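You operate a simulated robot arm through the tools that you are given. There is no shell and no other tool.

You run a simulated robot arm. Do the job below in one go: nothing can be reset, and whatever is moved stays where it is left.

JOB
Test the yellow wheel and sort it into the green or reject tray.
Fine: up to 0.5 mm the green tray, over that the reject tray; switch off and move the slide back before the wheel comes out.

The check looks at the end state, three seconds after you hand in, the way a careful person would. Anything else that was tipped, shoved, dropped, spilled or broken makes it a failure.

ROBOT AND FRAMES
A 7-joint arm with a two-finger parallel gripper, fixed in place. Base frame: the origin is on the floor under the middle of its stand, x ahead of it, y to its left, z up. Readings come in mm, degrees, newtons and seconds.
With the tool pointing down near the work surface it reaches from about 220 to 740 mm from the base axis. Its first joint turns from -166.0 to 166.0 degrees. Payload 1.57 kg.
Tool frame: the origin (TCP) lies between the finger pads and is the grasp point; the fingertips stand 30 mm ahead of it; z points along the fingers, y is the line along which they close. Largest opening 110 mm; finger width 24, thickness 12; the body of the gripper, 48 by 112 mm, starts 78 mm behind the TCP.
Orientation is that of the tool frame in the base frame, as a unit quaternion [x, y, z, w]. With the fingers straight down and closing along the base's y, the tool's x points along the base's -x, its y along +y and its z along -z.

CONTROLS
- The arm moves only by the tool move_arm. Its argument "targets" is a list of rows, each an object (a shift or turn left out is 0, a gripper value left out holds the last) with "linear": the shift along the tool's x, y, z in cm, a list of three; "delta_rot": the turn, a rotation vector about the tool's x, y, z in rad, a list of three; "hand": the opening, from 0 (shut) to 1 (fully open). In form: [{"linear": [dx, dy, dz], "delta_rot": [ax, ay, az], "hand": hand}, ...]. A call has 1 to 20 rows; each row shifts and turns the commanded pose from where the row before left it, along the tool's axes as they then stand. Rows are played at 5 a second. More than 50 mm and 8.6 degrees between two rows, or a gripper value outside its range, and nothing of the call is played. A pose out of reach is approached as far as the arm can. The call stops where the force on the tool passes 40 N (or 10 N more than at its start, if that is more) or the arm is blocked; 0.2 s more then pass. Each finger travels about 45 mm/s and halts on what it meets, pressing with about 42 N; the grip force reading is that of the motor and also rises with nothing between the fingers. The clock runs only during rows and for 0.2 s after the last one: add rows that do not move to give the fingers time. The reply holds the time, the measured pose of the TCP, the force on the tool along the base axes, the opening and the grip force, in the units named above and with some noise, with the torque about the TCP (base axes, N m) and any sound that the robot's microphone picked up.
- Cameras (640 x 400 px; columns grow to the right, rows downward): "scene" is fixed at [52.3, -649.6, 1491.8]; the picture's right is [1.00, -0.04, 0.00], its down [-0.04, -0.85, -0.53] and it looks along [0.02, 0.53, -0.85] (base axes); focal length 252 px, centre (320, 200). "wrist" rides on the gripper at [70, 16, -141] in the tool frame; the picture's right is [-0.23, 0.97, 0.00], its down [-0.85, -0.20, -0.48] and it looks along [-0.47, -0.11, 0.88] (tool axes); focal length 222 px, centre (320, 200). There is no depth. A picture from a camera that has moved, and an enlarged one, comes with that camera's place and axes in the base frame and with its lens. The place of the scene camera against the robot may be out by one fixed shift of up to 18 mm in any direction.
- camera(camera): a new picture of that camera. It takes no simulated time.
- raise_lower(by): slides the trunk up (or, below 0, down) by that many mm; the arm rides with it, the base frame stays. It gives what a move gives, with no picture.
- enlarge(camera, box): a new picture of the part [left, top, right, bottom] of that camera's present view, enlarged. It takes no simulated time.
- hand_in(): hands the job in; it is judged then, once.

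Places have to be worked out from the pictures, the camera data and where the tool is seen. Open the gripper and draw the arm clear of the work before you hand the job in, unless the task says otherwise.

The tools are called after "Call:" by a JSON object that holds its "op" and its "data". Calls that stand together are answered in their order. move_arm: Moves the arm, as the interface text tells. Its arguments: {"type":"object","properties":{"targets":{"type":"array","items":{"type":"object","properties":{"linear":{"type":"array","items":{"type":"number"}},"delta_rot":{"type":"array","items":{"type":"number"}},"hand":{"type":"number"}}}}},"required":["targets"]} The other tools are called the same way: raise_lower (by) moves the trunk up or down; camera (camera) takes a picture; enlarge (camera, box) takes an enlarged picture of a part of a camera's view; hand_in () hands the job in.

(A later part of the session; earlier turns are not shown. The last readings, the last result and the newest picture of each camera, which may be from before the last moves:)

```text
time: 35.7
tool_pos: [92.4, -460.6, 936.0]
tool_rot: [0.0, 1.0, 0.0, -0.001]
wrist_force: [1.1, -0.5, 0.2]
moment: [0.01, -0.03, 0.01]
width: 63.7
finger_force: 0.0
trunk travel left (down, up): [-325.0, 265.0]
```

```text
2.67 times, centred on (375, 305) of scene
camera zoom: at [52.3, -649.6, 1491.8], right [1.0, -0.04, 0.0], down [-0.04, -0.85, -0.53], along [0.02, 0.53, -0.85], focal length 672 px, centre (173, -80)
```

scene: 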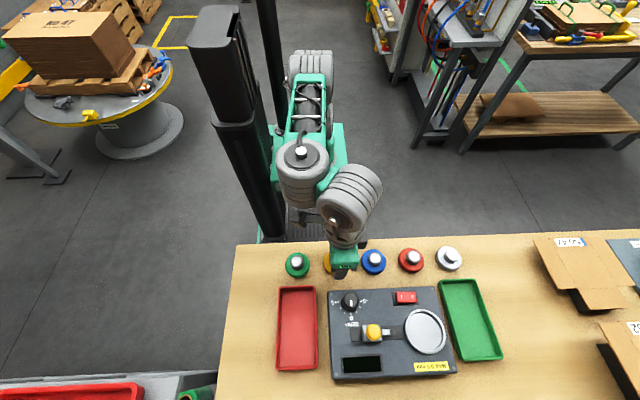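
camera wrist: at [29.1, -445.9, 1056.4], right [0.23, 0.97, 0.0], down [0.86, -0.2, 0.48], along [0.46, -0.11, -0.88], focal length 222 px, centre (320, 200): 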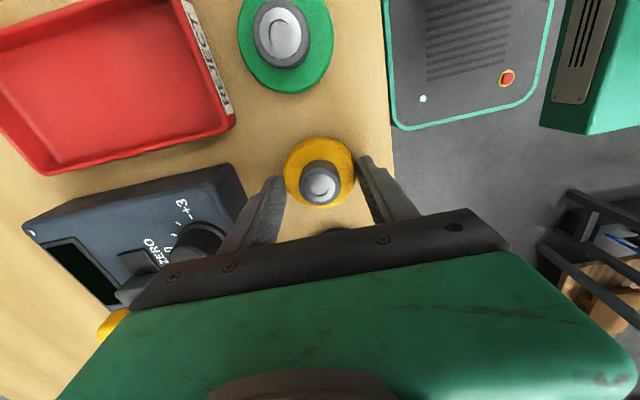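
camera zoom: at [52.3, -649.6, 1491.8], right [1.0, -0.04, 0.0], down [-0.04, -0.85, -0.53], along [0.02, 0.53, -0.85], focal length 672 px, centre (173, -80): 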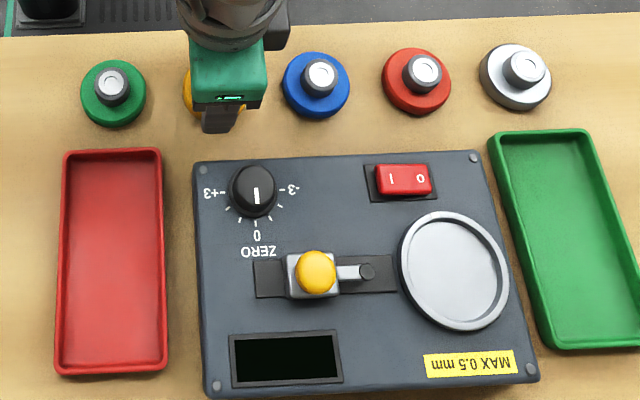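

The fingertips (z≈906) should now be just above the disc, beside the hub. I'll go down 2 mm and close on the hub.

Call:
{"op": "move_arm", "data": {"targets": [{"linear": [-0.1, 0, 0.2], "hand": 0.4}, {"linear": [0, 0, 0], "hand": 0.4}, {"hand": 0.1}, {"hand": 0.1}, {"hand": 0.1}, {"hand": 0.1}, {"hand": 0.1}, {"hand": 0.1}]}}

Call:
{"op": "enlarge", "data": {"camera": "wrist", "box": [240, 140, 400, 260]}}

```text
time: 37.5
tool_pos: [93.3, -462.5, 934.5]
tool_rot: [0.0, 1.0, 0.0, 0.0]
wrist_force: [2.1, 1.7, 3.3]
moment: [0.13, -0.08, -0.06]
width: 28.6
finger_force: 39.3
trunk travel left (down, up): [-325.0, 265.0]
```

```text
3.33 times, centred on (320, 200) of wrist
camera zoom: at [23.2, -445.4, 1074.7], right [0.23, 0.97, 0.0], down [0.86, -0.2, 0.48], along [0.46, -0.11, -0.88], focal length 740 px, centre (320, 200)
```

zoom: 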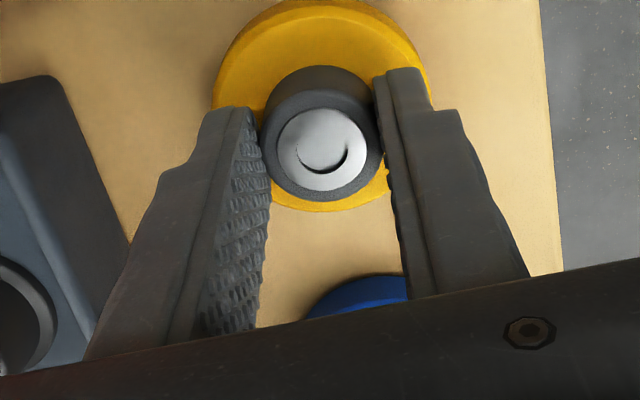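

Gripped the hub (28.6 mm). I'll lift gently by 30 mm and check that the wheel comes along.

Call:
{"op": "move_arm", "data": {"targets": [{"linear": [0, 0, -0.5]}, {"linear": [0, 0, -1]}, {"linear": [0, 0, -1.5]}, {"linear": [0, 0, 0]}]}}

Call:
{"op": "camera", "data": {"camera": "wrist"}}

Call:
{"op": "enlarge", "data": {"camera": "wrist", "box": [240, 140, 400, 260]}}

```text
time: 38.5
tool_pos: [92.5, -462.9, 965.2]
tool_rot: [0.0, 1.0, 0.001, -0.001]
wrist_force: [-0.1, -0.6, -0.3]
moment: [-0.01, -0.01, 0.0]
width: 28.4
finger_force: 38.2
trunk travel left (down, up): [-325.0, 265.0]
```

```text
taken
camera wrist: at [22.8, -445.8, 1104.9], right [0.23, 0.97, 0.0], down [0.86, -0.2, 0.48], along [0.46, -0.11, -0.88], focal length 222 px, centre (320, 200)
```

wrist: 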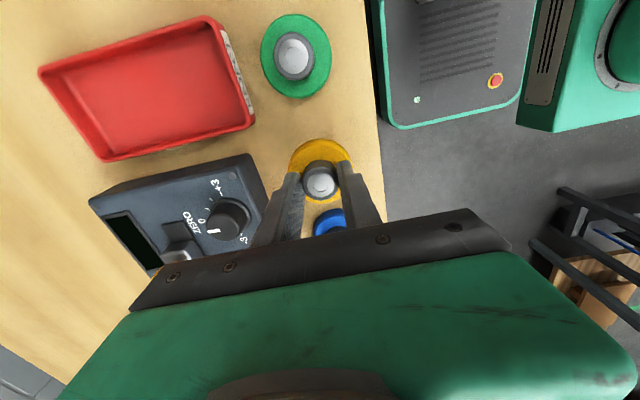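

```text
3.33 times, centred on (320, 200) of wrist
camera zoom: at [22.8, -445.8, 1104.9], right [0.23, 0.97, 0.0], down [0.86, -0.2, 0.48], along [0.46, -0.11, -0.88], focal length 740 px, centre (320, 200)
```

zoom: 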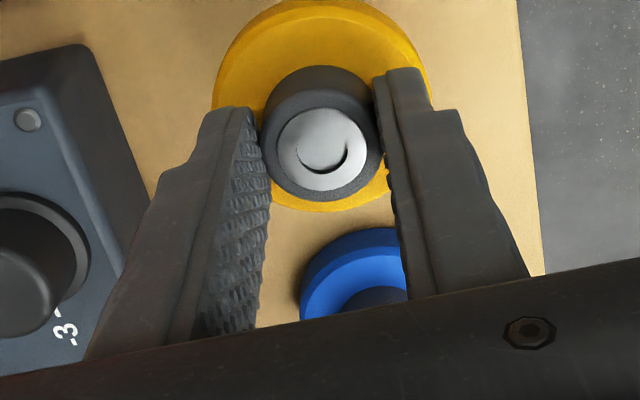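

The wheel is up. I'll raise the trunk and carry it over to the turntable (about (249, -614)) at a safe height.

Call:
{"op": "raise_lower", "data": {"by": 140}}

Call:
{"op": "move_arm", "data": {"targets": [{"linear": [-2, -2, 0]}, {"linear": [-3, -3, 1]}, {"linear": [-3, -3, 1]}, {"linear": [-3, -3, 1]}, {"linear": [-3, -3, 1]}, {"linear": [-1.5, -1.2, 1]}, {"linear": [0, 0, 1]}, {"linear": [0, 0, 0]}]}}

Call:
{"op": "camera", "data": {"camera": "wrist"}}

Call:
{"op": "enlarge", "data": {"camera": "wrist", "box": [220, 110, 420, 260]}}

Call:
{"op": "enlarge", "data": {"camera": "scene", "box": [320, 260, 480, 385]}}

```text
time: 40.2
tool_pos: [93.1, -463.0, 1104.4]
tool_rot: [0.0, 1.0, 0.001, -0.001]
wrist_force: [1.1, -0.7, -0.5]
moment: [-0.04, 0.03, 0.03]
width: 28.7
finger_force: 38.9
trunk travel left (down, up): [-465.0, 125.0]
```

```text
time: 42.0
tool_pos: [249.7, -616.1, 1045.1]
tool_rot: [0.0, 1.0, 0.0, -0.001]
wrist_force: [0.3, 0.8, -1.9]
moment: [0.02, -0.02, 0.04]
width: 28.6
finger_force: 38.5
trunk travel left (down, up): [-465.0, 125.0]
```

```text
taken
camera wrist: at [178.5, -598.1, 1185.3], right [0.23, 0.97, 0.0], down [0.86, -0.2, 0.48], along [0.46, -0.11, -0.88], focal length 222 px, centre (320, 200)
```

wrist: 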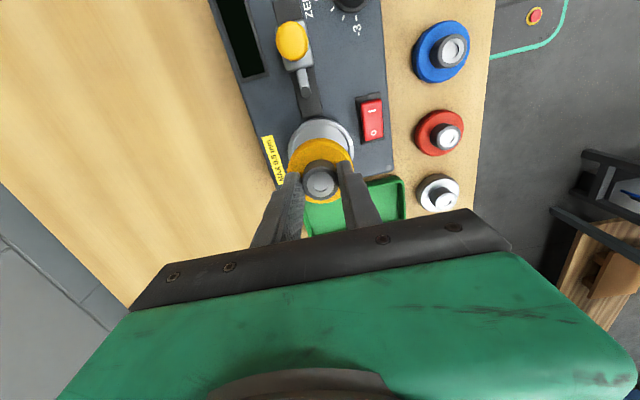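

```text
2.67 times, centred on (320, 185) of wrist
camera zoom: at [178.5, -598.1, 1185.3], right [0.23, 0.97, 0.0], down [0.86, -0.2, 0.48], along [0.46, -0.11, -0.88], focal length 592 px, centre (320, 240)
```

zoom: 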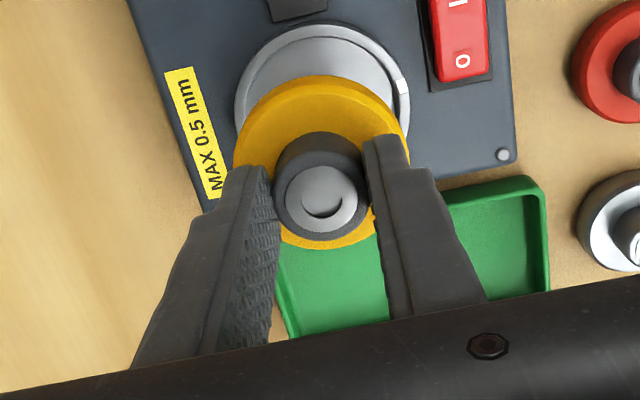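

```text
3.20 times, centred on (400, 322) of scene
camera zoom: at [52.3, -649.6, 1491.8], right [1.0, -0.04, 0.0], down [-0.04, -0.85, -0.53], along [0.02, 0.53, -0.85], focal length 807 px, centre (64, -192)
```

zoom: 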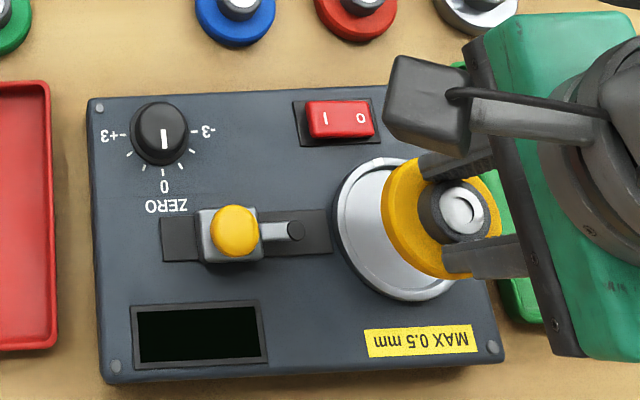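

The wheel is above the turntable, perhaps 2 mm too far toward +x. I'll correct that and lower to just above the cup for a finer look.

Call:
{"op": "move_arm", "data": {"targets": [{"linear": [0.2, 0, 1]}, {"linear": [0, 0, 1.5]}, {"linear": [0, 0, 1.2]}, {"linear": [0, 0, 0]}]}}

Call:
{"op": "enlarge", "data": {"camera": "wrist", "box": [220, 110, 420, 260]}}

Call:
{"op": "enlarge", "data": {"camera": "scene", "box": [380, 280, 480, 370]}}

```text
time: 43.0
tool_pos: [245.5, -615.2, 1008.5]
tool_rot: [0.0, 1.0, 0.001, -0.001]
wrist_force: [0.3, -0.3, -2.0]
moment: [0.03, 0.02, 0.01]
width: 28.9
finger_force: 38.4
trunk travel left (down, up): [-465.0, 125.0]
```

```text
2.67 times, centred on (320, 185) of wrist
camera zoom: at [175.5, -597.9, 1147.5], right [0.23, 0.97, 0.0], down [0.86, -0.2, 0.48], along [0.47, -0.11, -0.88], focal length 592 px, centre (320, 240)
```

zoom: 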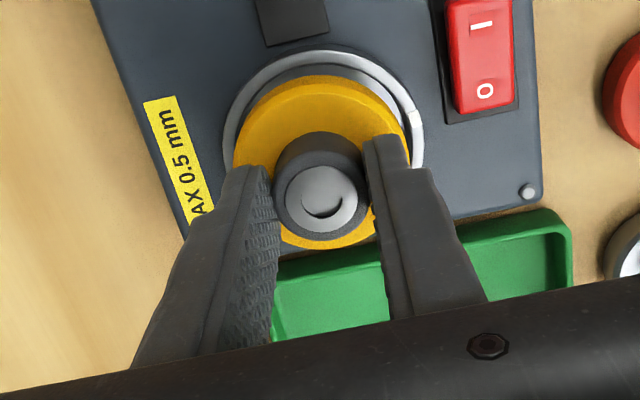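

```text
4.44 times, centred on (430, 325) of scene
camera zoom: at [52.3, -649.6, 1491.8], right [1.0, -0.04, 0.0], down [-0.04, -0.85, -0.53], along [0.02, 0.53, -0.85], focal length 1120 px, centre (-169, -356)
```

zoom: 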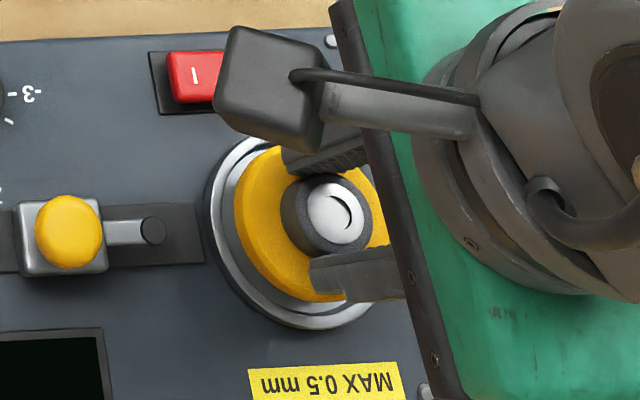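

Ring centre relative to the tool works out about +2 mm in x, and the wheel's centre about +0.7 mm, so I'll shift +1.3 mm in x and lower to just above the cup.

Call:
{"op": "move_arm", "data": {"targets": [{"linear": [-0.13, 0, 0.6]}, {"linear": [0, 0, 0.6]}, {"linear": [0, 0, 0.5]}, {"linear": [0, 0, 0]}]}}

Call:
{"op": "enlarge", "data": {"camera": "wrist", "box": [220, 110, 420, 260]}}

Call:
{"op": "enlarge", "data": {"camera": "scene", "box": [380, 280, 480, 370]}}

```text
time: 44.0
tool_pos: [247.4, -614.9, 993.5]
tool_rot: [0.0, 1.0, -0.002, -0.001]
wrist_force: [1.5, -0.1, 7.9]
moment: [0.16, 0.2, -0.03]
width: 28.7
finger_force: 38.6
trunk travel left (down, up): [-465.0, 125.0]
```

```text
2.67 times, centred on (320, 185) of wrist
camera zoom: at [176.9, -597.4, 1132.4], right [0.23, 0.97, 0.0], down [0.86, -0.2, 0.48], along [0.47, -0.11, -0.88], focal length 592 px, centre (320, 240)
```

zoom: 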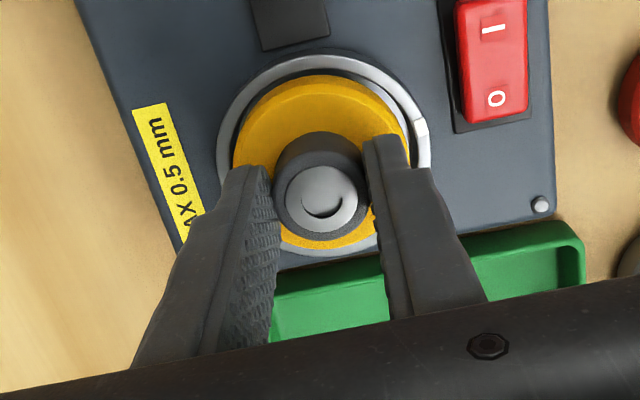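

```text
4.44 times, centred on (430, 325) of scene
camera zoom: at [52.3, -649.6, 1491.8], right [1.0, -0.04, 0.0], down [-0.04, -0.85, -0.53], along [0.02, 0.53, -0.85], focal length 1120 px, centre (-169, -356)
```

zoom: 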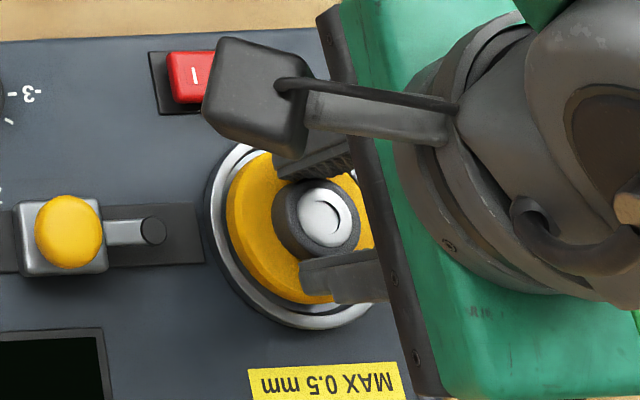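

Force of 8 N shows contact at about 993 mm; the torque suggests an edge touching on the -x/+y side. I'll lift a couple of mm and zoom in on the gap between wheel and ring.

Call:
{"op": "move_arm", "data": {"targets": [{"linear": [0, 0, -0.3]}, {"linear": [0, 0, 0]}]}}

Call:
{"op": "enlarge", "data": {"camera": "wrist", "box": [270, 115, 370, 190]}}

Call:
{"op": "enlarge", "data": {"camera": "scene", "box": [395, 300, 465, 360]}}

```text
time: 44.6
tool_pos: [246.6, -615.1, 992.1]
tool_rot: [0.0, 1.0, 0.001, -0.002]
wrist_force: [0.7, -0.5, -1.2]
moment: [0.02, 0.0, -0.04]
width: 28.7
finger_force: 38.9
trunk travel left (down, up): [-465.0, 125.0]
```

```text
5.33 times, centred on (320, 152) of wrist
camera zoom: at [176.6, -598.3, 1132.7], right [0.23, 0.97, 0.0], down [0.86, -0.2, 0.48], along [0.46, -0.11, -0.88], focal length 1185 px, centre (320, 453)
```

zoom: 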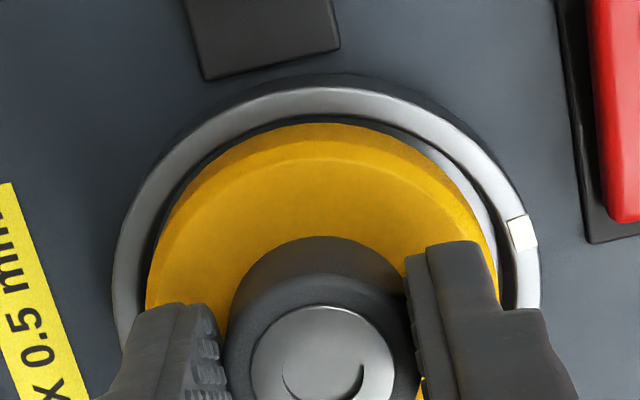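

```text
6.67 times, centred on (430, 330) of scene
camera zoom: at [52.3, -649.6, 1491.8], right [1.0, -0.04, 0.0], down [-0.04, -0.85, -0.53], along [0.02, 0.53, -0.85], focal length 1680 px, centre (-413, -667)
```

zoom: 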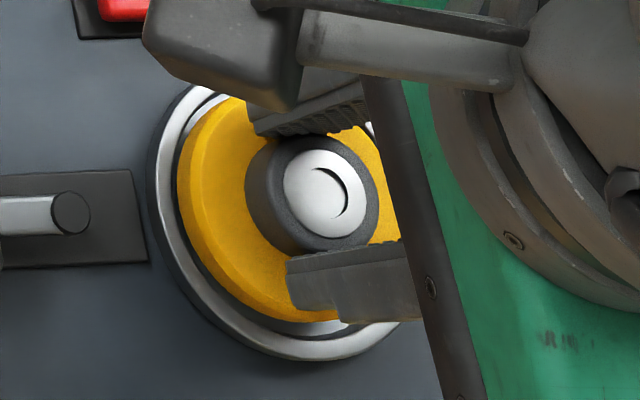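

Visually there is a gap on the near side, so the wheel is roughly centred, perhaps 1–2 mm short in +x. I'll nudge it +1.5 mm in x, +0.5 mm in y, and press down gently again to compare the contact height.

Call:
{"op": "move_arm", "data": {"targets": [{"linear": [-0.15, 0.05, -0.2]}, {"linear": [0, 0, 0.2]}, {"linear": [0, 0, 0.1]}, {"linear": [0, 0, 0.1]}, {"linear": [0, 0, 0.1]}, {"linear": [0, 0, 0.1]}, {"linear": [0, 0, 0]}]}}

Call:
{"op": "enlarge", "data": {"camera": "wrist", "box": [270, 115, 370, 190]}}

Call:
{"op": "enlarge", "data": {"camera": "scene", "box": [395, 300, 465, 360]}}

```text
time: 46.2
tool_pos: [248.7, -613.5, 988.8]
tool_rot: [-0.001, 1.0, 0.0, 0.001]
wrist_force: [-0.1, 0.5, -0.4]
moment: [-0.01, 0.03, 0.01]
width: 28.6
finger_force: 38.6
trunk travel left (down, up): [-465.0, 125.0]
```

```text
5.33 times, centred on (320, 152) of wrist
camera zoom: at [178.5, -597.6, 1129.5], right [0.23, 0.97, 0.0], down [0.86, -0.2, 0.48], along [0.46, -0.11, -0.88], focal length 1185 px, centre (320, 453)
```

zoom: 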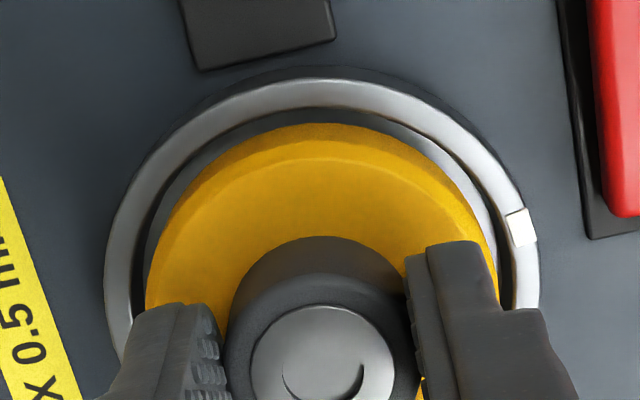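

```text
6.67 times, centred on (430, 330) of scene
camera zoom: at [52.3, -649.6, 1491.8], right [1.0, -0.04, 0.0], down [-0.04, -0.85, -0.53], along [0.02, 0.53, -0.85], focal length 1680 px, centre (-413, -667)
```

zoom: 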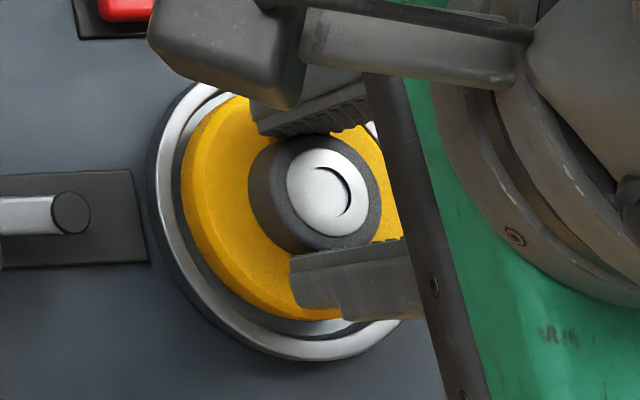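

No contact this time at a lower height, so the earlier touch was the ring's near edge. The gap on the near side is now clearly visible; I'll shift another 1 mm in +x and keep lowering gently.

Call:
{"op": "move_arm", "data": {"targets": [{"linear": [-0.1, 0, 0.1]}, {"linear": [0, 0, 0.1]}, {"linear": [0, 0, 0.1]}, {"linear": [0, 0, 0.1]}, {"linear": [0, 0, 0]}]}}

Call:
{"op": "enlarge", "data": {"camera": "wrist", "box": [270, 115, 370, 190]}}

Call:
{"op": "enlarge", "data": {"camera": "scene", "box": [395, 300, 465, 360]}}

```text
time: 47.4
tool_pos: [249.4, -614.7, 985.4]
tool_rot: [0.0, 1.0, 0.0, -0.001]
wrist_force: [-1.0, -0.6, -0.2]
moment: [-0.02, 0.01, -0.01]
width: 28.7
finger_force: 39.0
trunk travel left (down, up): [-465.0, 125.0]
```

```text
5.33 times, centred on (320, 152) of wrist
camera zoom: at [179.3, -597.4, 1125.8], right [0.23, 0.97, 0.0], down [0.86, -0.2, 0.48], along [0.46, -0.11, -0.88], focal length 1185 px, centre (320, 453)
```

zoom: 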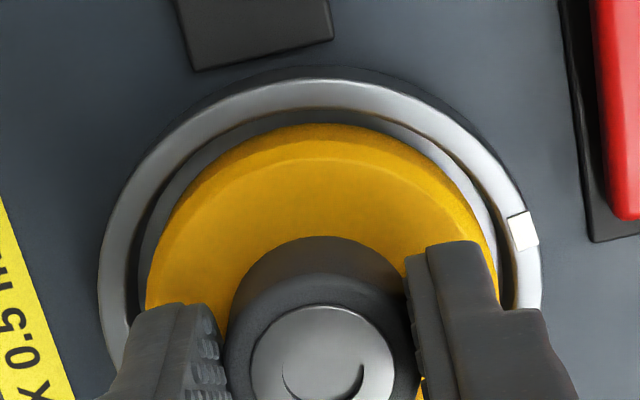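

```text
6.67 times, centred on (430, 330) of scene
camera zoom: at [52.3, -649.6, 1491.8], right [1.0, -0.04, 0.0], down [-0.04, -0.85, -0.53], along [0.02, 0.53, -0.85], focal length 1680 px, centre (-413, -667)
```

zoom: 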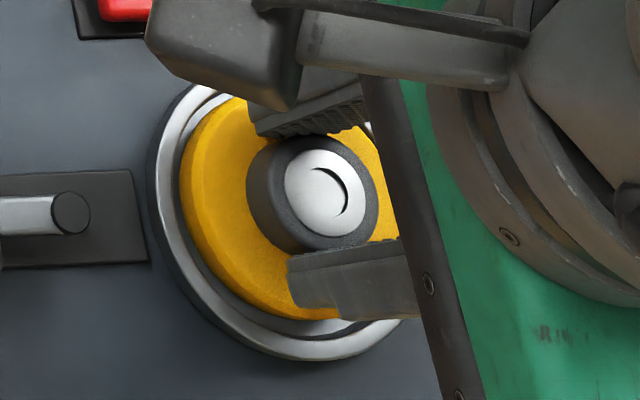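

Still no contact; lateral centring looks good. I'll keep lowering in 1 mm steps.

Call:
{"op": "move_arm", "data": {"targets": [{"linear": [0, 0, 0.1]}, {"linear": [0, 0, 0.1]}, {"linear": [0, 0, 0.1]}, {"linear": [0, 0, 0.1]}, {"linear": [0, 0, 0]}]}}

Call:
{"op": "enlarge", "data": {"camera": "wrist", "box": [270, 115, 370, 190]}}

Call:
{"op": "enlarge", "data": {"camera": "scene", "box": [395, 300, 465, 360]}}

```text
time: 48.6
tool_pos: [249.7, -614.0, 984.8]
tool_rot: [0.001, 1.0, -0.003, 0.0]
wrist_force: [1.4, -2.5, 24.4]
moment: [0.21, 0.15, -0.04]
width: 28.7
finger_force: 38.2
trunk travel left (down, up): [-465.0, 125.0]
```

```text
5.33 times, centred on (320, 152) of wrist
camera zoom: at [178.9, -596.3, 1125.3], right [0.23, 0.97, -0.01], down [0.85, -0.2, 0.48], along [0.47, -0.11, -0.88], focal length 1185 px, centre (320, 453)
```

zoom: 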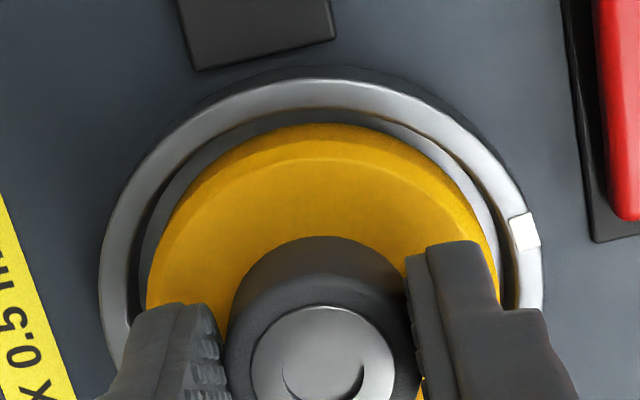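

```text
6.67 times, centred on (430, 330) of scene
camera zoom: at [52.3, -649.6, 1491.8], right [1.0, -0.04, 0.0], down [-0.04, -0.85, -0.53], along [0.02, 0.53, -0.85], focal length 1680 px, centre (-413, -667)
```

zoom: 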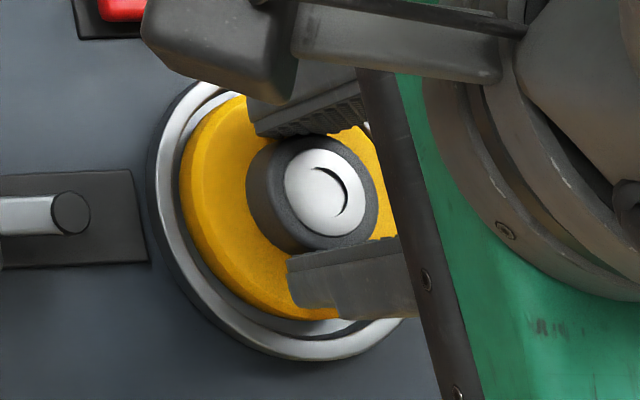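

24 N at about 985 mm with the contact spread near the middle: the wheel is seated on the plate in the cup. I'll ease off the pressing force, release, and lift straight up.

Call:
{"op": "move_arm", "data": {"targets": [{"linear": [0, 0, -0.2]}, {"linear": [0, 0, 0], "hand": 0.5}, {"linear": [0, 0, 0], "hand": 0.5}, {"linear": [0, 0, 0], "hand": 0.5}, {"linear": [0, 0, 0], "hand": 0.5}]}}

Call:
{"op": "enlarge", "data": {"camera": "wrist", "box": [270, 115, 370, 190]}}

```text
time: 49.8
tool_pos: [249.1, -615.1, 983.2]
tool_rot: [0.0, 1.0, 0.001, -0.001]
wrist_force: [0.4, 0.7, 0.1]
moment: [-0.03, 0.0, 0.02]
width: 54.8
finger_force: 0.1
trunk travel left (down, up): [-465.0, 125.0]
```

```text
5.33 times, centred on (320, 152) of wrist
camera zoom: at [179.6, -597.6, 1123.5], right [0.23, 0.97, 0.0], down [0.86, -0.2, 0.48], along [0.46, -0.11, -0.88], focal length 1185 px, centre (320, 453)
```

zoom: 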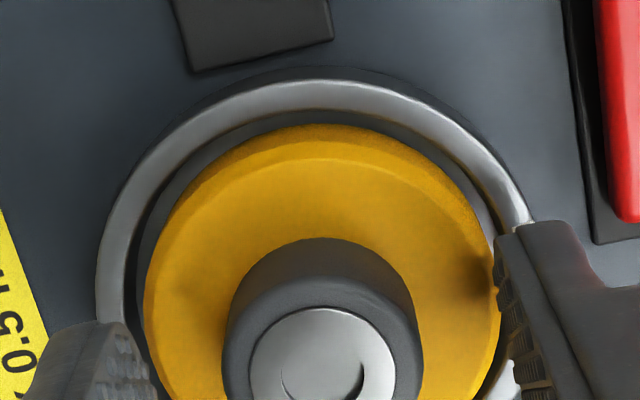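

Released. I'll rise straight up and look at how the wheel sits in the cup.

Call:
{"op": "move_arm", "data": {"targets": [{"linear": [0, 0, -1]}, {"linear": [0, 0, -2]}, {"linear": [0, 0, -3]}, {"linear": [1, 0, 0], "hand": 1}, {"linear": [0, 0, 0], "hand": 1}, {"linear": [0, 0, 0], "hand": 1}, {"linear": [0, 0, 0], "hand": 1}]}}

Call:
{"op": "enlarge", "data": {"camera": "wrist", "box": [260, 110, 380, 200]}}

Call:
{"op": "enlarge", "data": {"camera": "scene", "box": [395, 300, 465, 360]}}

```text
time: 51.4
tool_pos: [239.0, -614.0, 1043.2]
tool_rot: [0.001, 1.0, -0.001, -0.001]
wrist_force: [-0.1, -0.2, 0.2]
moment: [0.02, -0.01, -0.01]
width: 109.9
finger_force: 0.1
trunk travel left (down, up): [-465.0, 125.0]
```

```text
4.44 times, centred on (320, 155) of wrist
camera zoom: at [169.0, -597.5, 1184.0], right [0.23, 0.97, 0.0], down [0.86, -0.2, 0.48], along [0.46, -0.11, -0.88], focal length 987 px, centre (320, 400)
```

zoom: 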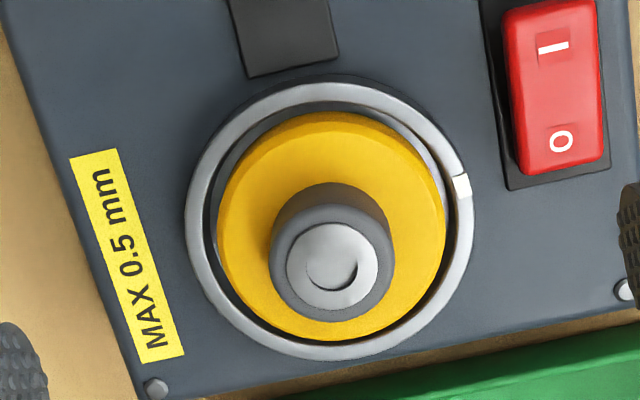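

```text
6.67 times, centred on (430, 330) of scene
camera zoom: at [52.3, -649.6, 1491.8], right [1.0, -0.04, 0.0], down [-0.04, -0.85, -0.53], along [0.02, 0.53, -0.85], focal length 1680 px, centre (-413, -667)
```

zoom: 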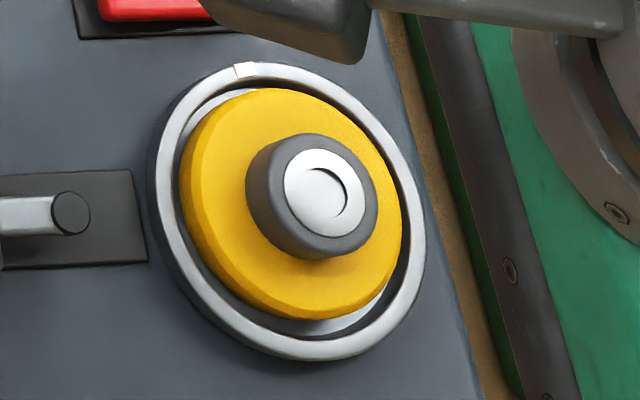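

The wheel is in the cup and concentric within about half a millimetre. Next I'll move over the slide's yellow knob (about (146, -614)) and take a close look.

Call:
{"op": "move_arm", "data": {"targets": [{"linear": [3, 0, 0], "hand": 0.6}, {"linear": [3, 0, 0], "hand": 0.6}, {"linear": [3.2, 0, 1], "hand": 0.6}, {"linear": [0, 0, 1], "hand": 0.6}, {"linear": [0, 0, 0], "hand": 0.6}]}}

Call:
{"op": "camera", "data": {"camera": "wrist"}}

Call:
{"op": "enlarge", "data": {"camera": "wrist", "box": [250, 130, 390, 235]}}

Call:
{"op": "enlarge", "data": {"camera": "scene", "box": [320, 280, 460, 385]}}

```text
time: 52.6
tool_pos: [147.3, -613.9, 1025.0]
tool_rot: [0.001, 1.0, -0.001, -0.001]
wrist_force: [0.0, -0.4, -0.8]
moment: [-0.01, 0.01, 0.01]
width: 66.0
finger_force: 0.1
trunk travel left (down, up): [-465.0, 125.0]
```

```text
taken
camera wrist: at [77.4, -597.2, 1163.9], right [0.23, 0.97, 0.0], down [0.86, -0.2, 0.48], along [0.46, -0.11, -0.88], focal length 222 px, centre (320, 200)
```

wrist: 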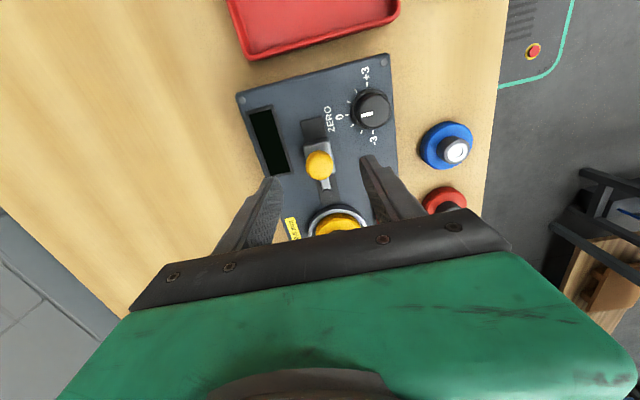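

```text
3.81 times, centred on (320, 182) of wrist
camera zoom: at [77.4, -597.2, 1163.9], right [0.23, 0.97, 0.0], down [0.86, -0.2, 0.48], along [0.46, -0.11, -0.88], focal length 846 px, centre (320, 267)
```

zoom: 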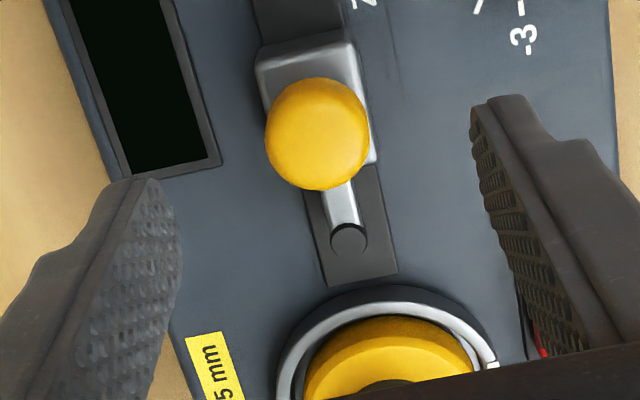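

```text
3.81 times, centred on (390, 332) of scene
camera zoom: at [52.3, -649.6, 1491.8], right [1.0, -0.04, 0.0], down [-0.04, -0.85, -0.53], along [0.02, 0.53, -0.85], focal length 960 px, centre (53, -305)
```

zoom: 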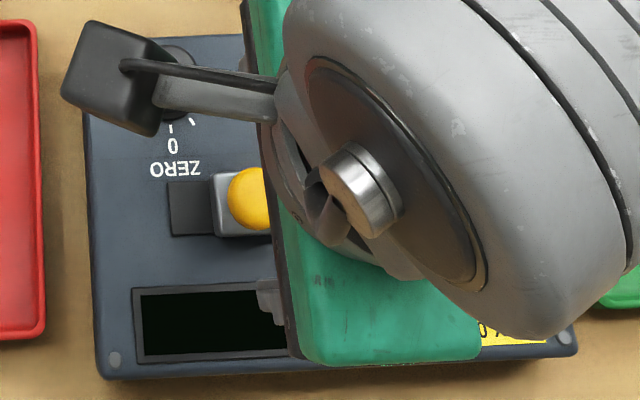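

The knob (about 26 mm wide) is at about (146, -614, 965). I'll lower the open fingers around it so the tips pass just below its middle.

Call:
{"op": "move_arm", "data": {"targets": [{"linear": [0.1, -0.07, 1]}, {"linear": [0, 0, 1]}, {"linear": [0, 0, 1]}, {"linear": [0, 0, 0.5]}, {"linear": [0, 0, 0.3]}, {"linear": [0, 0, 0]}]}}

Call:
{"op": "enlarge", "data": {"camera": "wrist", "box": [240, 130, 400, 250]}}

```text
time: 54.0
tool_pos: [146.6, -614.6, 986.1]
tool_rot: [0.0, 1.0, 0.001, -0.001]
wrist_force: [1.0, 0.2, -0.6]
moment: [0.01, 0.02, 0.02]
width: 65.9
finger_force: 0.1
trunk travel left (down, up): [-465.0, 125.0]
```

```text
3.33 times, centred on (320, 190) of wrist
camera zoom: at [76.0, -598.1, 1126.0], right [0.23, 0.97, 0.0], down [0.86, -0.2, 0.48], along [0.46, -0.11, -0.88], focal length 740 px, centre (320, 233)
```

zoom: 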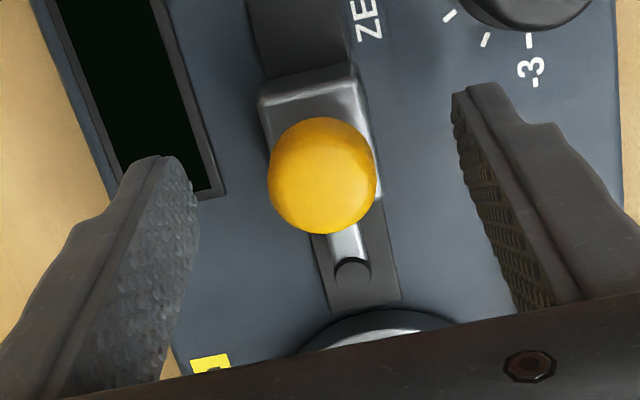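

Knob is centred between the fingers. I'll close on it.

Call:
{"op": "move_arm", "data": {"targets": [{"hand": 0.1}, {"hand": 0.1}, {"hand": 0.1}, {"hand": 0.1}, {"hand": 0.1}, {"hand": 0.1}]}}

Call:
{"op": "enlarge", "data": {"camera": "wrist", "box": [240, 130, 400, 250]}}

```text
time: 55.4
tool_pos: [145.8, -615.4, 985.4]
tool_rot: [-0.001, 1.0, 0.0, 0.0]
wrist_force: [-0.2, 0.9, 0.1]
moment: [-0.28, 0.0, 0.0]
width: 25.1
finger_force: 37.1
trunk travel left (down, up): [-465.0, 125.0]
```

```text
3.33 times, centred on (320, 190) of wrist
camera zoom: at [76.1, -597.9, 1126.0], right [0.23, 0.97, 0.0], down [0.86, -0.2, 0.48], along [0.46, -0.11, -0.88], focal length 740 px, centre (320, 233)
```

zoom: 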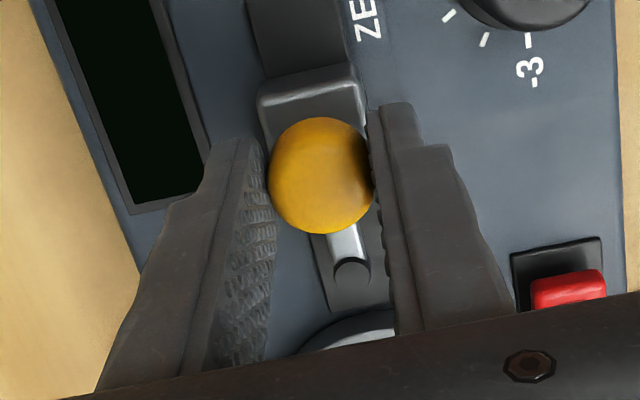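

Knob gripped. I'll slide it toward the wheel (+x): 24 mm first, watching the force.

Call:
{"op": "move_arm", "data": {"targets": [{"linear": [-0.3, 0, 0]}, {"linear": [-0.4, 0, 0]}, {"linear": [-0.5, 0, 0]}, {"linear": [-0.5, 0, 0]}, {"linear": [-0.4, 0, 0]}, {"linear": [-0.3, 0, 0]}, {"linear": [0, 0, 0]}]}}

Call:
{"op": "camera", "data": {"camera": "wrist"}}

Call:
{"op": "camera", "data": {"camera": "scene"}}

```text
time: 57.0
tool_pos: [170.8, -614.5, 985.4]
tool_rot: [0.0, 1.0, 0.0, 0.0]
wrist_force: [0.2, -0.3, 1.0]
moment: [-0.35, -0.1, 0.01]
width: 25.3
finger_force: 36.8
trunk travel left (down, up): [-465.0, 125.0]
```

```text
taken
camera wrist: at [100.8, -597.9, 1125.9], right [0.23, 0.97, 0.0], down [0.86, -0.2, 0.48], along [0.46, -0.11, -0.88], focal length 222 px, centre (320, 200)
```

wrist: 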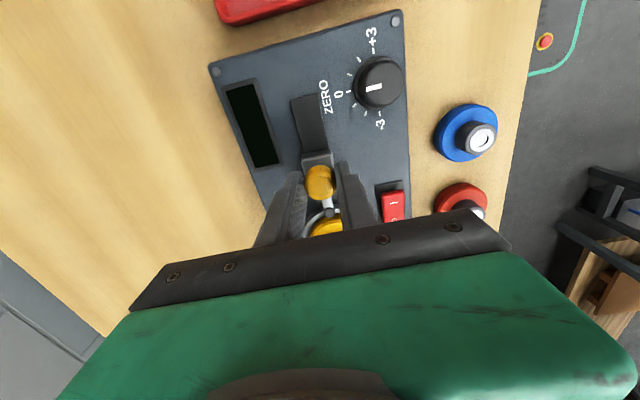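

```text
taken
```

scene: 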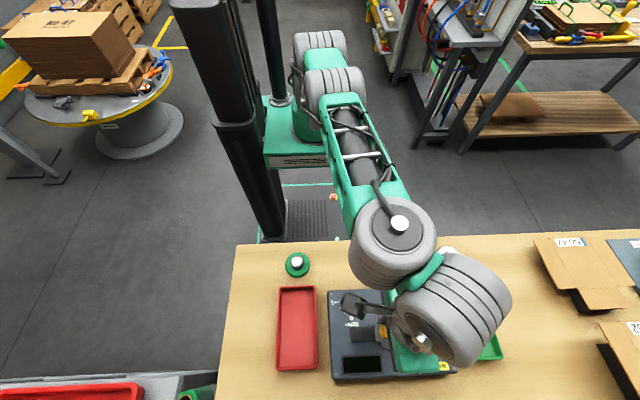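

The slide moves freely with the knob (24 mm so far). I'll zoom to see the probe tip versus the wheel.

Call:
{"op": "enlarge", "data": {"camera": "wrist", "box": [290, 150, 360, 240]}}

Call:
{"op": "enlarge", "data": {"camera": "scene", "box": [330, 290, 450, 380]}}

```text
4.44 times, centred on (325, 195) of wrist
camera zoom: at [100.8, -597.9, 1125.9], right [0.23, 0.97, 0.0], down [0.86, -0.2, 0.48], along [0.46, -0.11, -0.88], focal length 987 px, centre (298, 222)
```

zoom: 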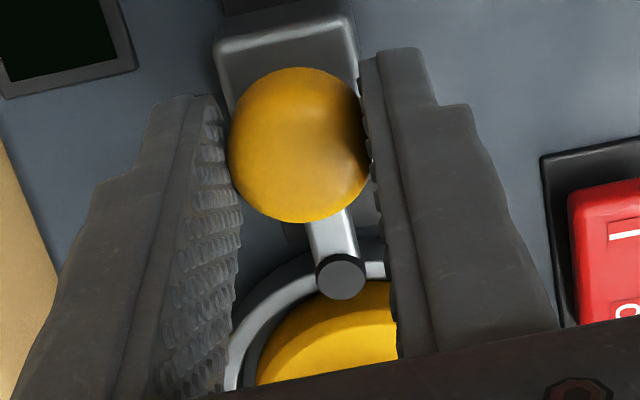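

```text
4.44 times, centred on (390, 335) of scene
camera zoom: at [52.3, -649.6, 1491.8], right [1.0, -0.04, 0.0], down [-0.04, -0.85, -0.53], along [0.02, 0.53, -0.85], focal length 1120 px, centre (9, -400)
```

zoom: 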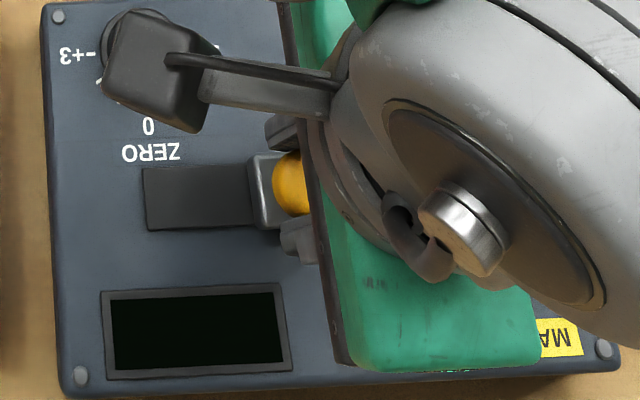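

The probe tip is close to the rim now. I'll continue in 1 mm steps while watching the force.

Call:
{"op": "move_arm", "data": {"targets": [{"linear": [-0.1, 0, 0]}, {"linear": [-0.1, 0, 0]}, {"linear": [-0.1, 0, 0]}, {"linear": [0, 0, 0]}]}}

Call:
{"op": "enlarge", "data": {"camera": "wrist", "box": [290, 150, 360, 240]}}

```text
time: 58.0
tool_pos: [173.3, -614.7, 984.5]
tool_rot: [0.0, 1.0, 0.0, -0.002]
wrist_force: [2.0, -0.6, 1.4]
moment: [-0.31, -0.06, -0.01]
width: 25.4
finger_force: 37.1
trunk travel left (down, up): [-465.0, 125.0]
```

```text
4.44 times, centred on (325, 195) of wrist
camera zoom: at [103.6, -597.9, 1125.9], right [0.23, 0.97, 0.0], down [0.86, -0.2, 0.48], along [0.46, -0.11, -0.88], focal length 987 px, centre (298, 222)
```

zoom: 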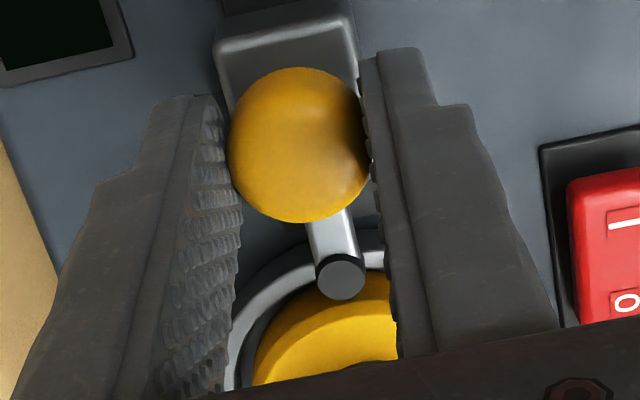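

No clear contact yet. Continuing another few mm in small steps.

Call:
{"op": "move_arm", "data": {"targets": [{"linear": [-0.1, 0, 0]}, {"linear": [-0.1, 0, 0]}, {"linear": [0, 0, 0]}]}}

Call:
{"op": "enlarge", "data": {"camera": "wrist", "box": [290, 150, 360, 240]}}

```text
time: 58.8
tool_pos: [175.2, -615.1, 986.7]
tool_rot: [-0.001, 1.0, 0.0, -0.001]
wrist_force: [1.3, -0.2, 2.1]
moment: [-0.29, 0.04, -0.06]
width: 25.2
finger_force: 36.8
trunk travel left (down, up): [-465.0, 125.0]
```

```text
4.44 times, centred on (325, 195) of wrist
camera zoom: at [105.4, -597.8, 1125.9], right [0.23, 0.97, 0.0], down [0.86, -0.2, 0.48], along [0.46, -0.11, -0.88], focal length 987 px, centre (298, 222)
```

zoom: 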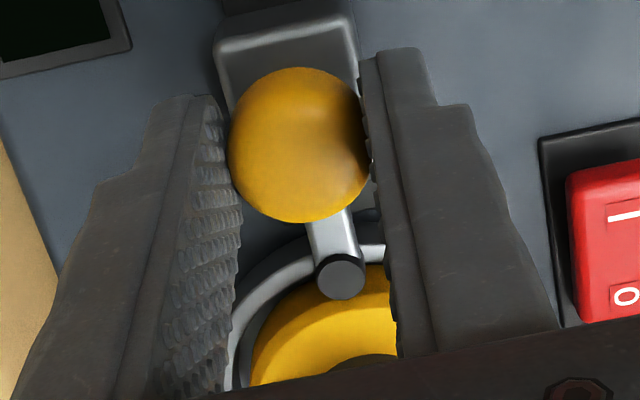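

Still moving freely at 29 mm travel. I'll continue carefully.

Call:
{"op": "move_arm", "data": {"targets": [{"linear": [-0.1, 0, 0]}, {"linear": [-0.1, 0, 0]}, {"linear": [0, 0, 0]}]}}

Call:
{"op": "enlarge", "data": {"camera": "wrist", "box": [290, 150, 360, 240]}}

Call:
{"op": "enlarge", "data": {"camera": "scene", "box": [330, 290, 450, 380]}}

```text
time: 59.6
tool_pos: [175.2, -615.3, 986.2]
tool_rot: [0.0, 1.0, -0.001, -0.002]
wrist_force: [-4.1, -1.7, 3.8]
moment: [-0.36, 0.28, 0.0]
width: 25.1
finger_force: 36.7
trunk travel left (down, up): [-465.0, 125.0]
```

```text
4.44 times, centred on (325, 195) of wrist
camera zoom: at [106.1, -597.8, 1125.9], right [0.23, 0.97, 0.0], down [0.86, -0.2, 0.48], along [0.46, -0.11, -0.88], focal length 987 px, centre (298, 222)
```

zoom: 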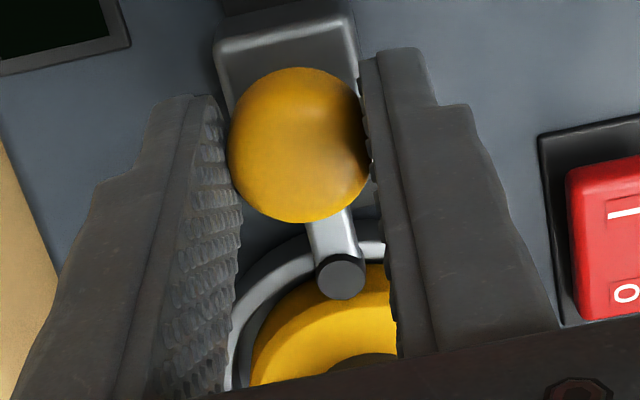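

```text
4.44 times, centred on (390, 335) of scene
camera zoom: at [52.3, -649.6, 1491.8], right [1.0, -0.04, 0.0], down [-0.04, -0.85, -0.53], along [0.02, 0.53, -0.85], focal length 1120 px, centre (9, -400)
```

zoom: 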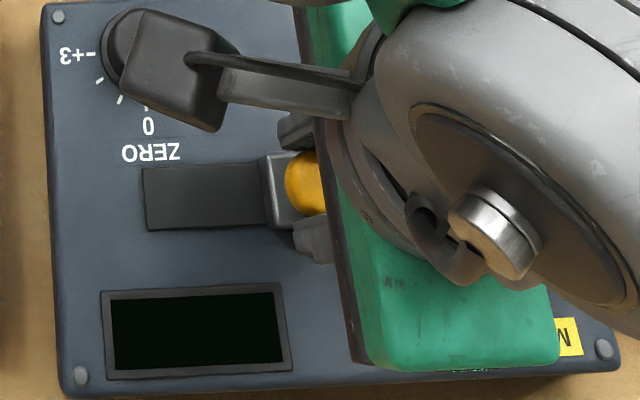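

The slide has come to a stop (about -4 N, 30 mm travel). I'll open the fingers to leave it there, rise clear, and look.

Call:
{"op": "move_arm", "data": {"targets": [{"linear": [0.1, 0, 0]}, {"linear": [0, 0, 0], "hand": 0.6}, {"linear": [0, 0, 0], "hand": 0.6}, {"linear": [0, 0, 0], "hand": 0.6}, {"linear": [0, 0, 0], "hand": 0.6}, {"linear": [0, 0, -1], "hand": 0.6}, {"linear": [0, 0, -3], "hand": 0.6}, {"linear": [0, 0, -2], "hand": 0.6}, {"linear": [0, 0, 0], "hand": 0.6}]}}

Call:
{"op": "camera", "data": {"camera": "wrist"}}

Call:
{"op": "enlarge", "data": {"camera": "wrist", "box": [270, 140, 370, 230]}}

```text
time: 61.6
tool_pos: [176.3, -615.5, 1044.8]
tool_rot: [0.0, 1.0, 0.001, -0.001]
wrist_force: [-0.3, 0.0, -0.2]
moment: [0.02, 0.02, 0.0]
width: 65.9
finger_force: 0.1
trunk travel left (down, up): [-465.0, 125.0]
```

```text
taken
camera wrist: at [106.6, -597.9, 1185.8], right [0.23, 0.97, 0.0], down [0.86, -0.2, 0.48], along [0.46, -0.11, -0.88], focal length 222 px, centre (320, 200)
```

wrist: 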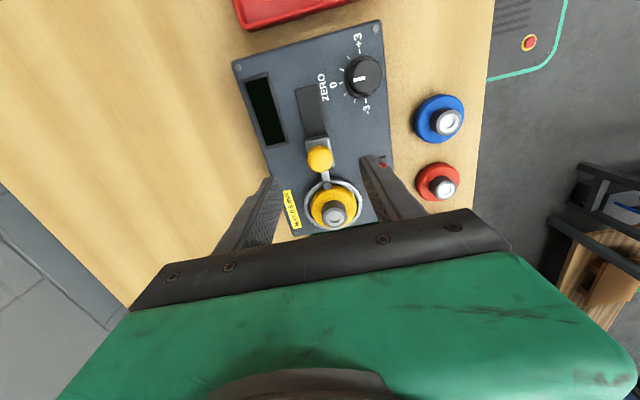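

```text
4.44 times, centred on (320, 185) of wrist
camera zoom: at [106.6, -597.9, 1185.8], right [0.23, 0.97, 0.0], down [0.86, -0.2, 0.48], along [0.46, -0.11, -0.88], focal length 987 px, centre (320, 267)
```

zoom: 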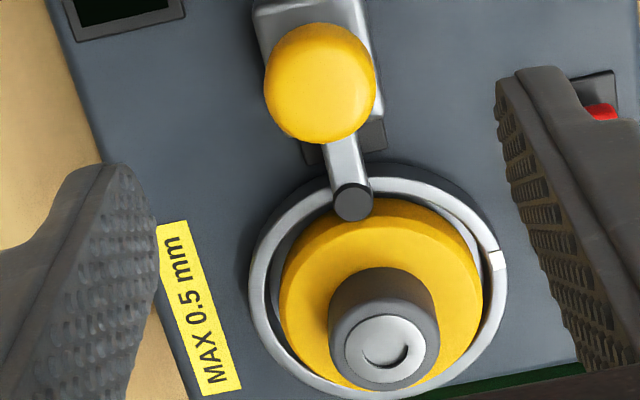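

The slide is in with the probe tip at the rim, and the wheel remains in the cup. Now I'll close the fingers and go above the "I" half of the switch.

Call:
{"op": "move_arm", "data": {"targets": [{"linear": [-1.4, 2.2, 0], "hand": 0}, {"linear": [-1.5, 2.2, 0], "hand": 0}, {"linear": [-1.5, 2.0, 0], "hand": 0}, {"linear": [0, 0, 1.5], "hand": 0}, {"linear": [0, 0, 2], "hand": 0}, {"linear": [0, 0, 2], "hand": 0}, {"linear": [0, 0, 1], "hand": 0}, {"linear": [0, 0, 0], "hand": 0}]}}

Call:
{"op": "camera", "data": {"camera": "wrist"}}

Call:
{"op": "enlarge", "data": {"camera": "scene", "box": [320, 280, 460, 385]}}

```text
time: 63.4
tool_pos: [220.7, -551.3, 979.4]
tool_rot: [0.0, 1.0, -0.001, -0.001]
wrist_force: [-0.2, -0.9, -0.3]
moment: [0.0, -0.01, 0.01]
width: 0.0
finger_force: 21.3
trunk travel left (down, up): [-465.0, 125.0]
```

```text
taken
camera wrist: at [150.2, -534.2, 1120.6], right [0.23, 0.97, 0.0], down [0.86, -0.2, 0.48], along [0.46, -0.11, -0.88], focal length 222 px, centre (320, 200)
```

wrist: 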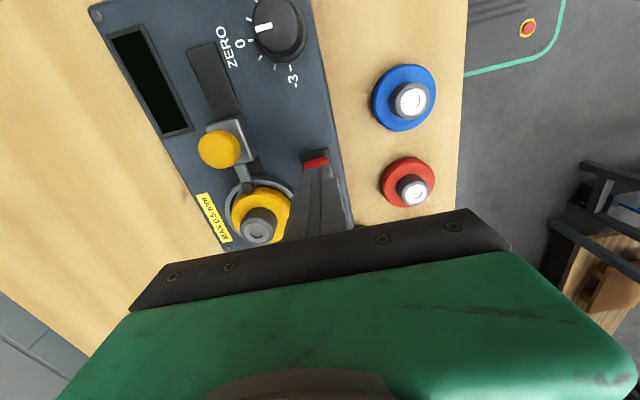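

```text
3.81 times, centred on (390, 332) of scene
camera zoom: at [52.3, -649.6, 1491.8], right [1.0, -0.04, 0.0], down [-0.04, -0.85, -0.53], along [0.02, 0.53, -0.85], focal length 960 px, centre (53, -305)
```

zoom: 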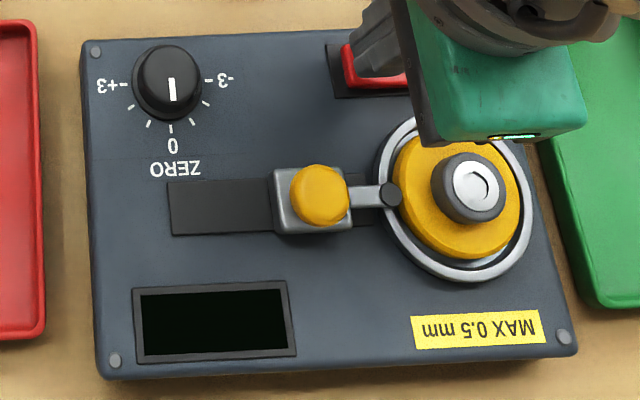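

Clear view: slide in, probe on the rim, wheel seated. Pressing the "I" half now.

Call:
{"op": "move_arm", "data": {"targets": [{"linear": [0, 0, 0.6]}, {"linear": [0, 0, 0.2]}, {"linear": [0, 0, 0.2]}, {"linear": [0, 0, 0.2]}, {"linear": [0, 0, 0.2]}, {"linear": [0, 0, 0.2]}, {"linear": [0, 0, 0.2]}, {"linear": [0, 0, 0.2]}, {"linear": [0, 0, 0.2]}, {"linear": [0, 0, 0.2]}, {"linear": [0, 0, 0.2]}]}}

Call:
{"op": "enlarge", "data": {"camera": "scene", "box": [320, 280, 460, 385]}}

```text
time: 65.2
tool_pos: [220.1, -551.5, 968.5]
tool_rot: [0.0, 1.0, -0.008, 0.0]
wrist_force: [-1.4, 7.3, 11.1]
moment: [0.34, -0.08, 0.07]
width: 0.0
finger_force: 20.8
trunk travel left (down, up): [-465.0, 125.0]
stopped in row 9: the force on the tool passed its limit at 42 N (the readings are from after the stop); the commanded pose is now the measured one
```

```text
3.81 times, centred on (390, 332) of scene
camera zoom: at [52.3, -649.6, 1491.8], right [1.0, -0.04, 0.0], down [-0.04, -0.85, -0.53], along [0.02, 0.53, -0.85], focal length 960 px, centre (53, -305)
```

zoom: 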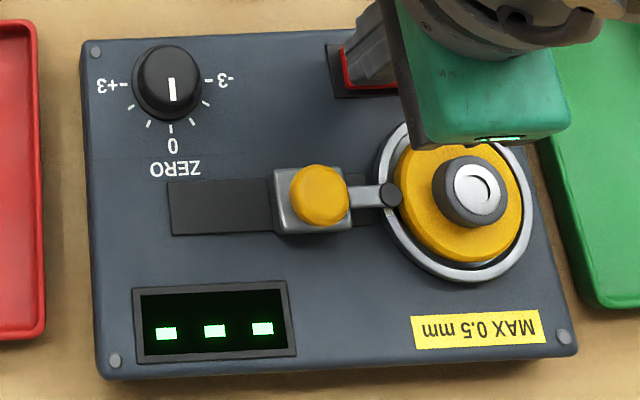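

It's on, display showing "---" while the wheel starts turning. I'll lift straight up and wait a couple of seconds, then read.

Call:
{"op": "move_arm", "data": {"targets": [{"linear": [0, 0, -0.5]}, {"linear": [0, 0, -1.5]}, {"linear": [0, 0, -3]}, {"linear": [0, 0, 0]}, {"linear": [0, 0, 0]}, {"linear": [0, 0, 0]}, {"linear": [0, 0, 0]}, {"linear": [0, 0, 0]}]}}

Call:
{"op": "enlarge", "data": {"camera": "scene", "box": [320, 280, 460, 385]}}

Call:
{"op": "enlarge", "data": {"camera": "scene", "box": [345, 350, 390, 378]}}

```text
time: 67.0
tool_pos: [221.4, -552.6, 1015.7]
tool_rot: [-0.001, 1.0, -0.006, 0.0]
wrist_force: [-0.8, 0.6, 0.2]
moment: [0.0, 0.01, -0.02]
width: 0.2
finger_force: 21.4
trunk travel left (down, up): [-465.0, 125.0]
```

```text
3.81 times, centred on (390, 332) of scene
camera zoom: at [52.3, -649.6, 1491.8], right [1.0, -0.04, 0.0], down [-0.04, -0.85, -0.53], along [0.02, 0.53, -0.85], focal length 960 px, centre (53, -305)
```

zoom: 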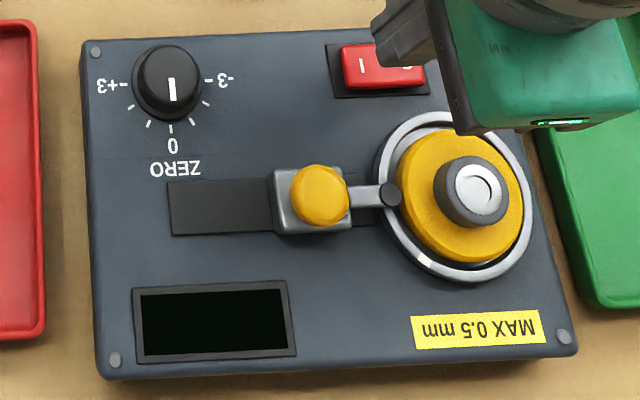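

```text
14.22 times, centred on (368, 364) of scene
camera zoom: at [52.3, -649.6, 1491.8], right [1.0, -0.04, 0.0], down [-0.04, -0.85, -0.53], along [0.02, 0.53, -0.85], focal length 3585 px, centre (-356, -2132)
```

zoom: 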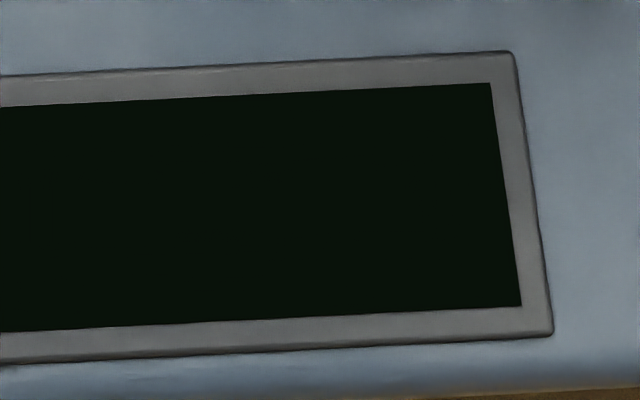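

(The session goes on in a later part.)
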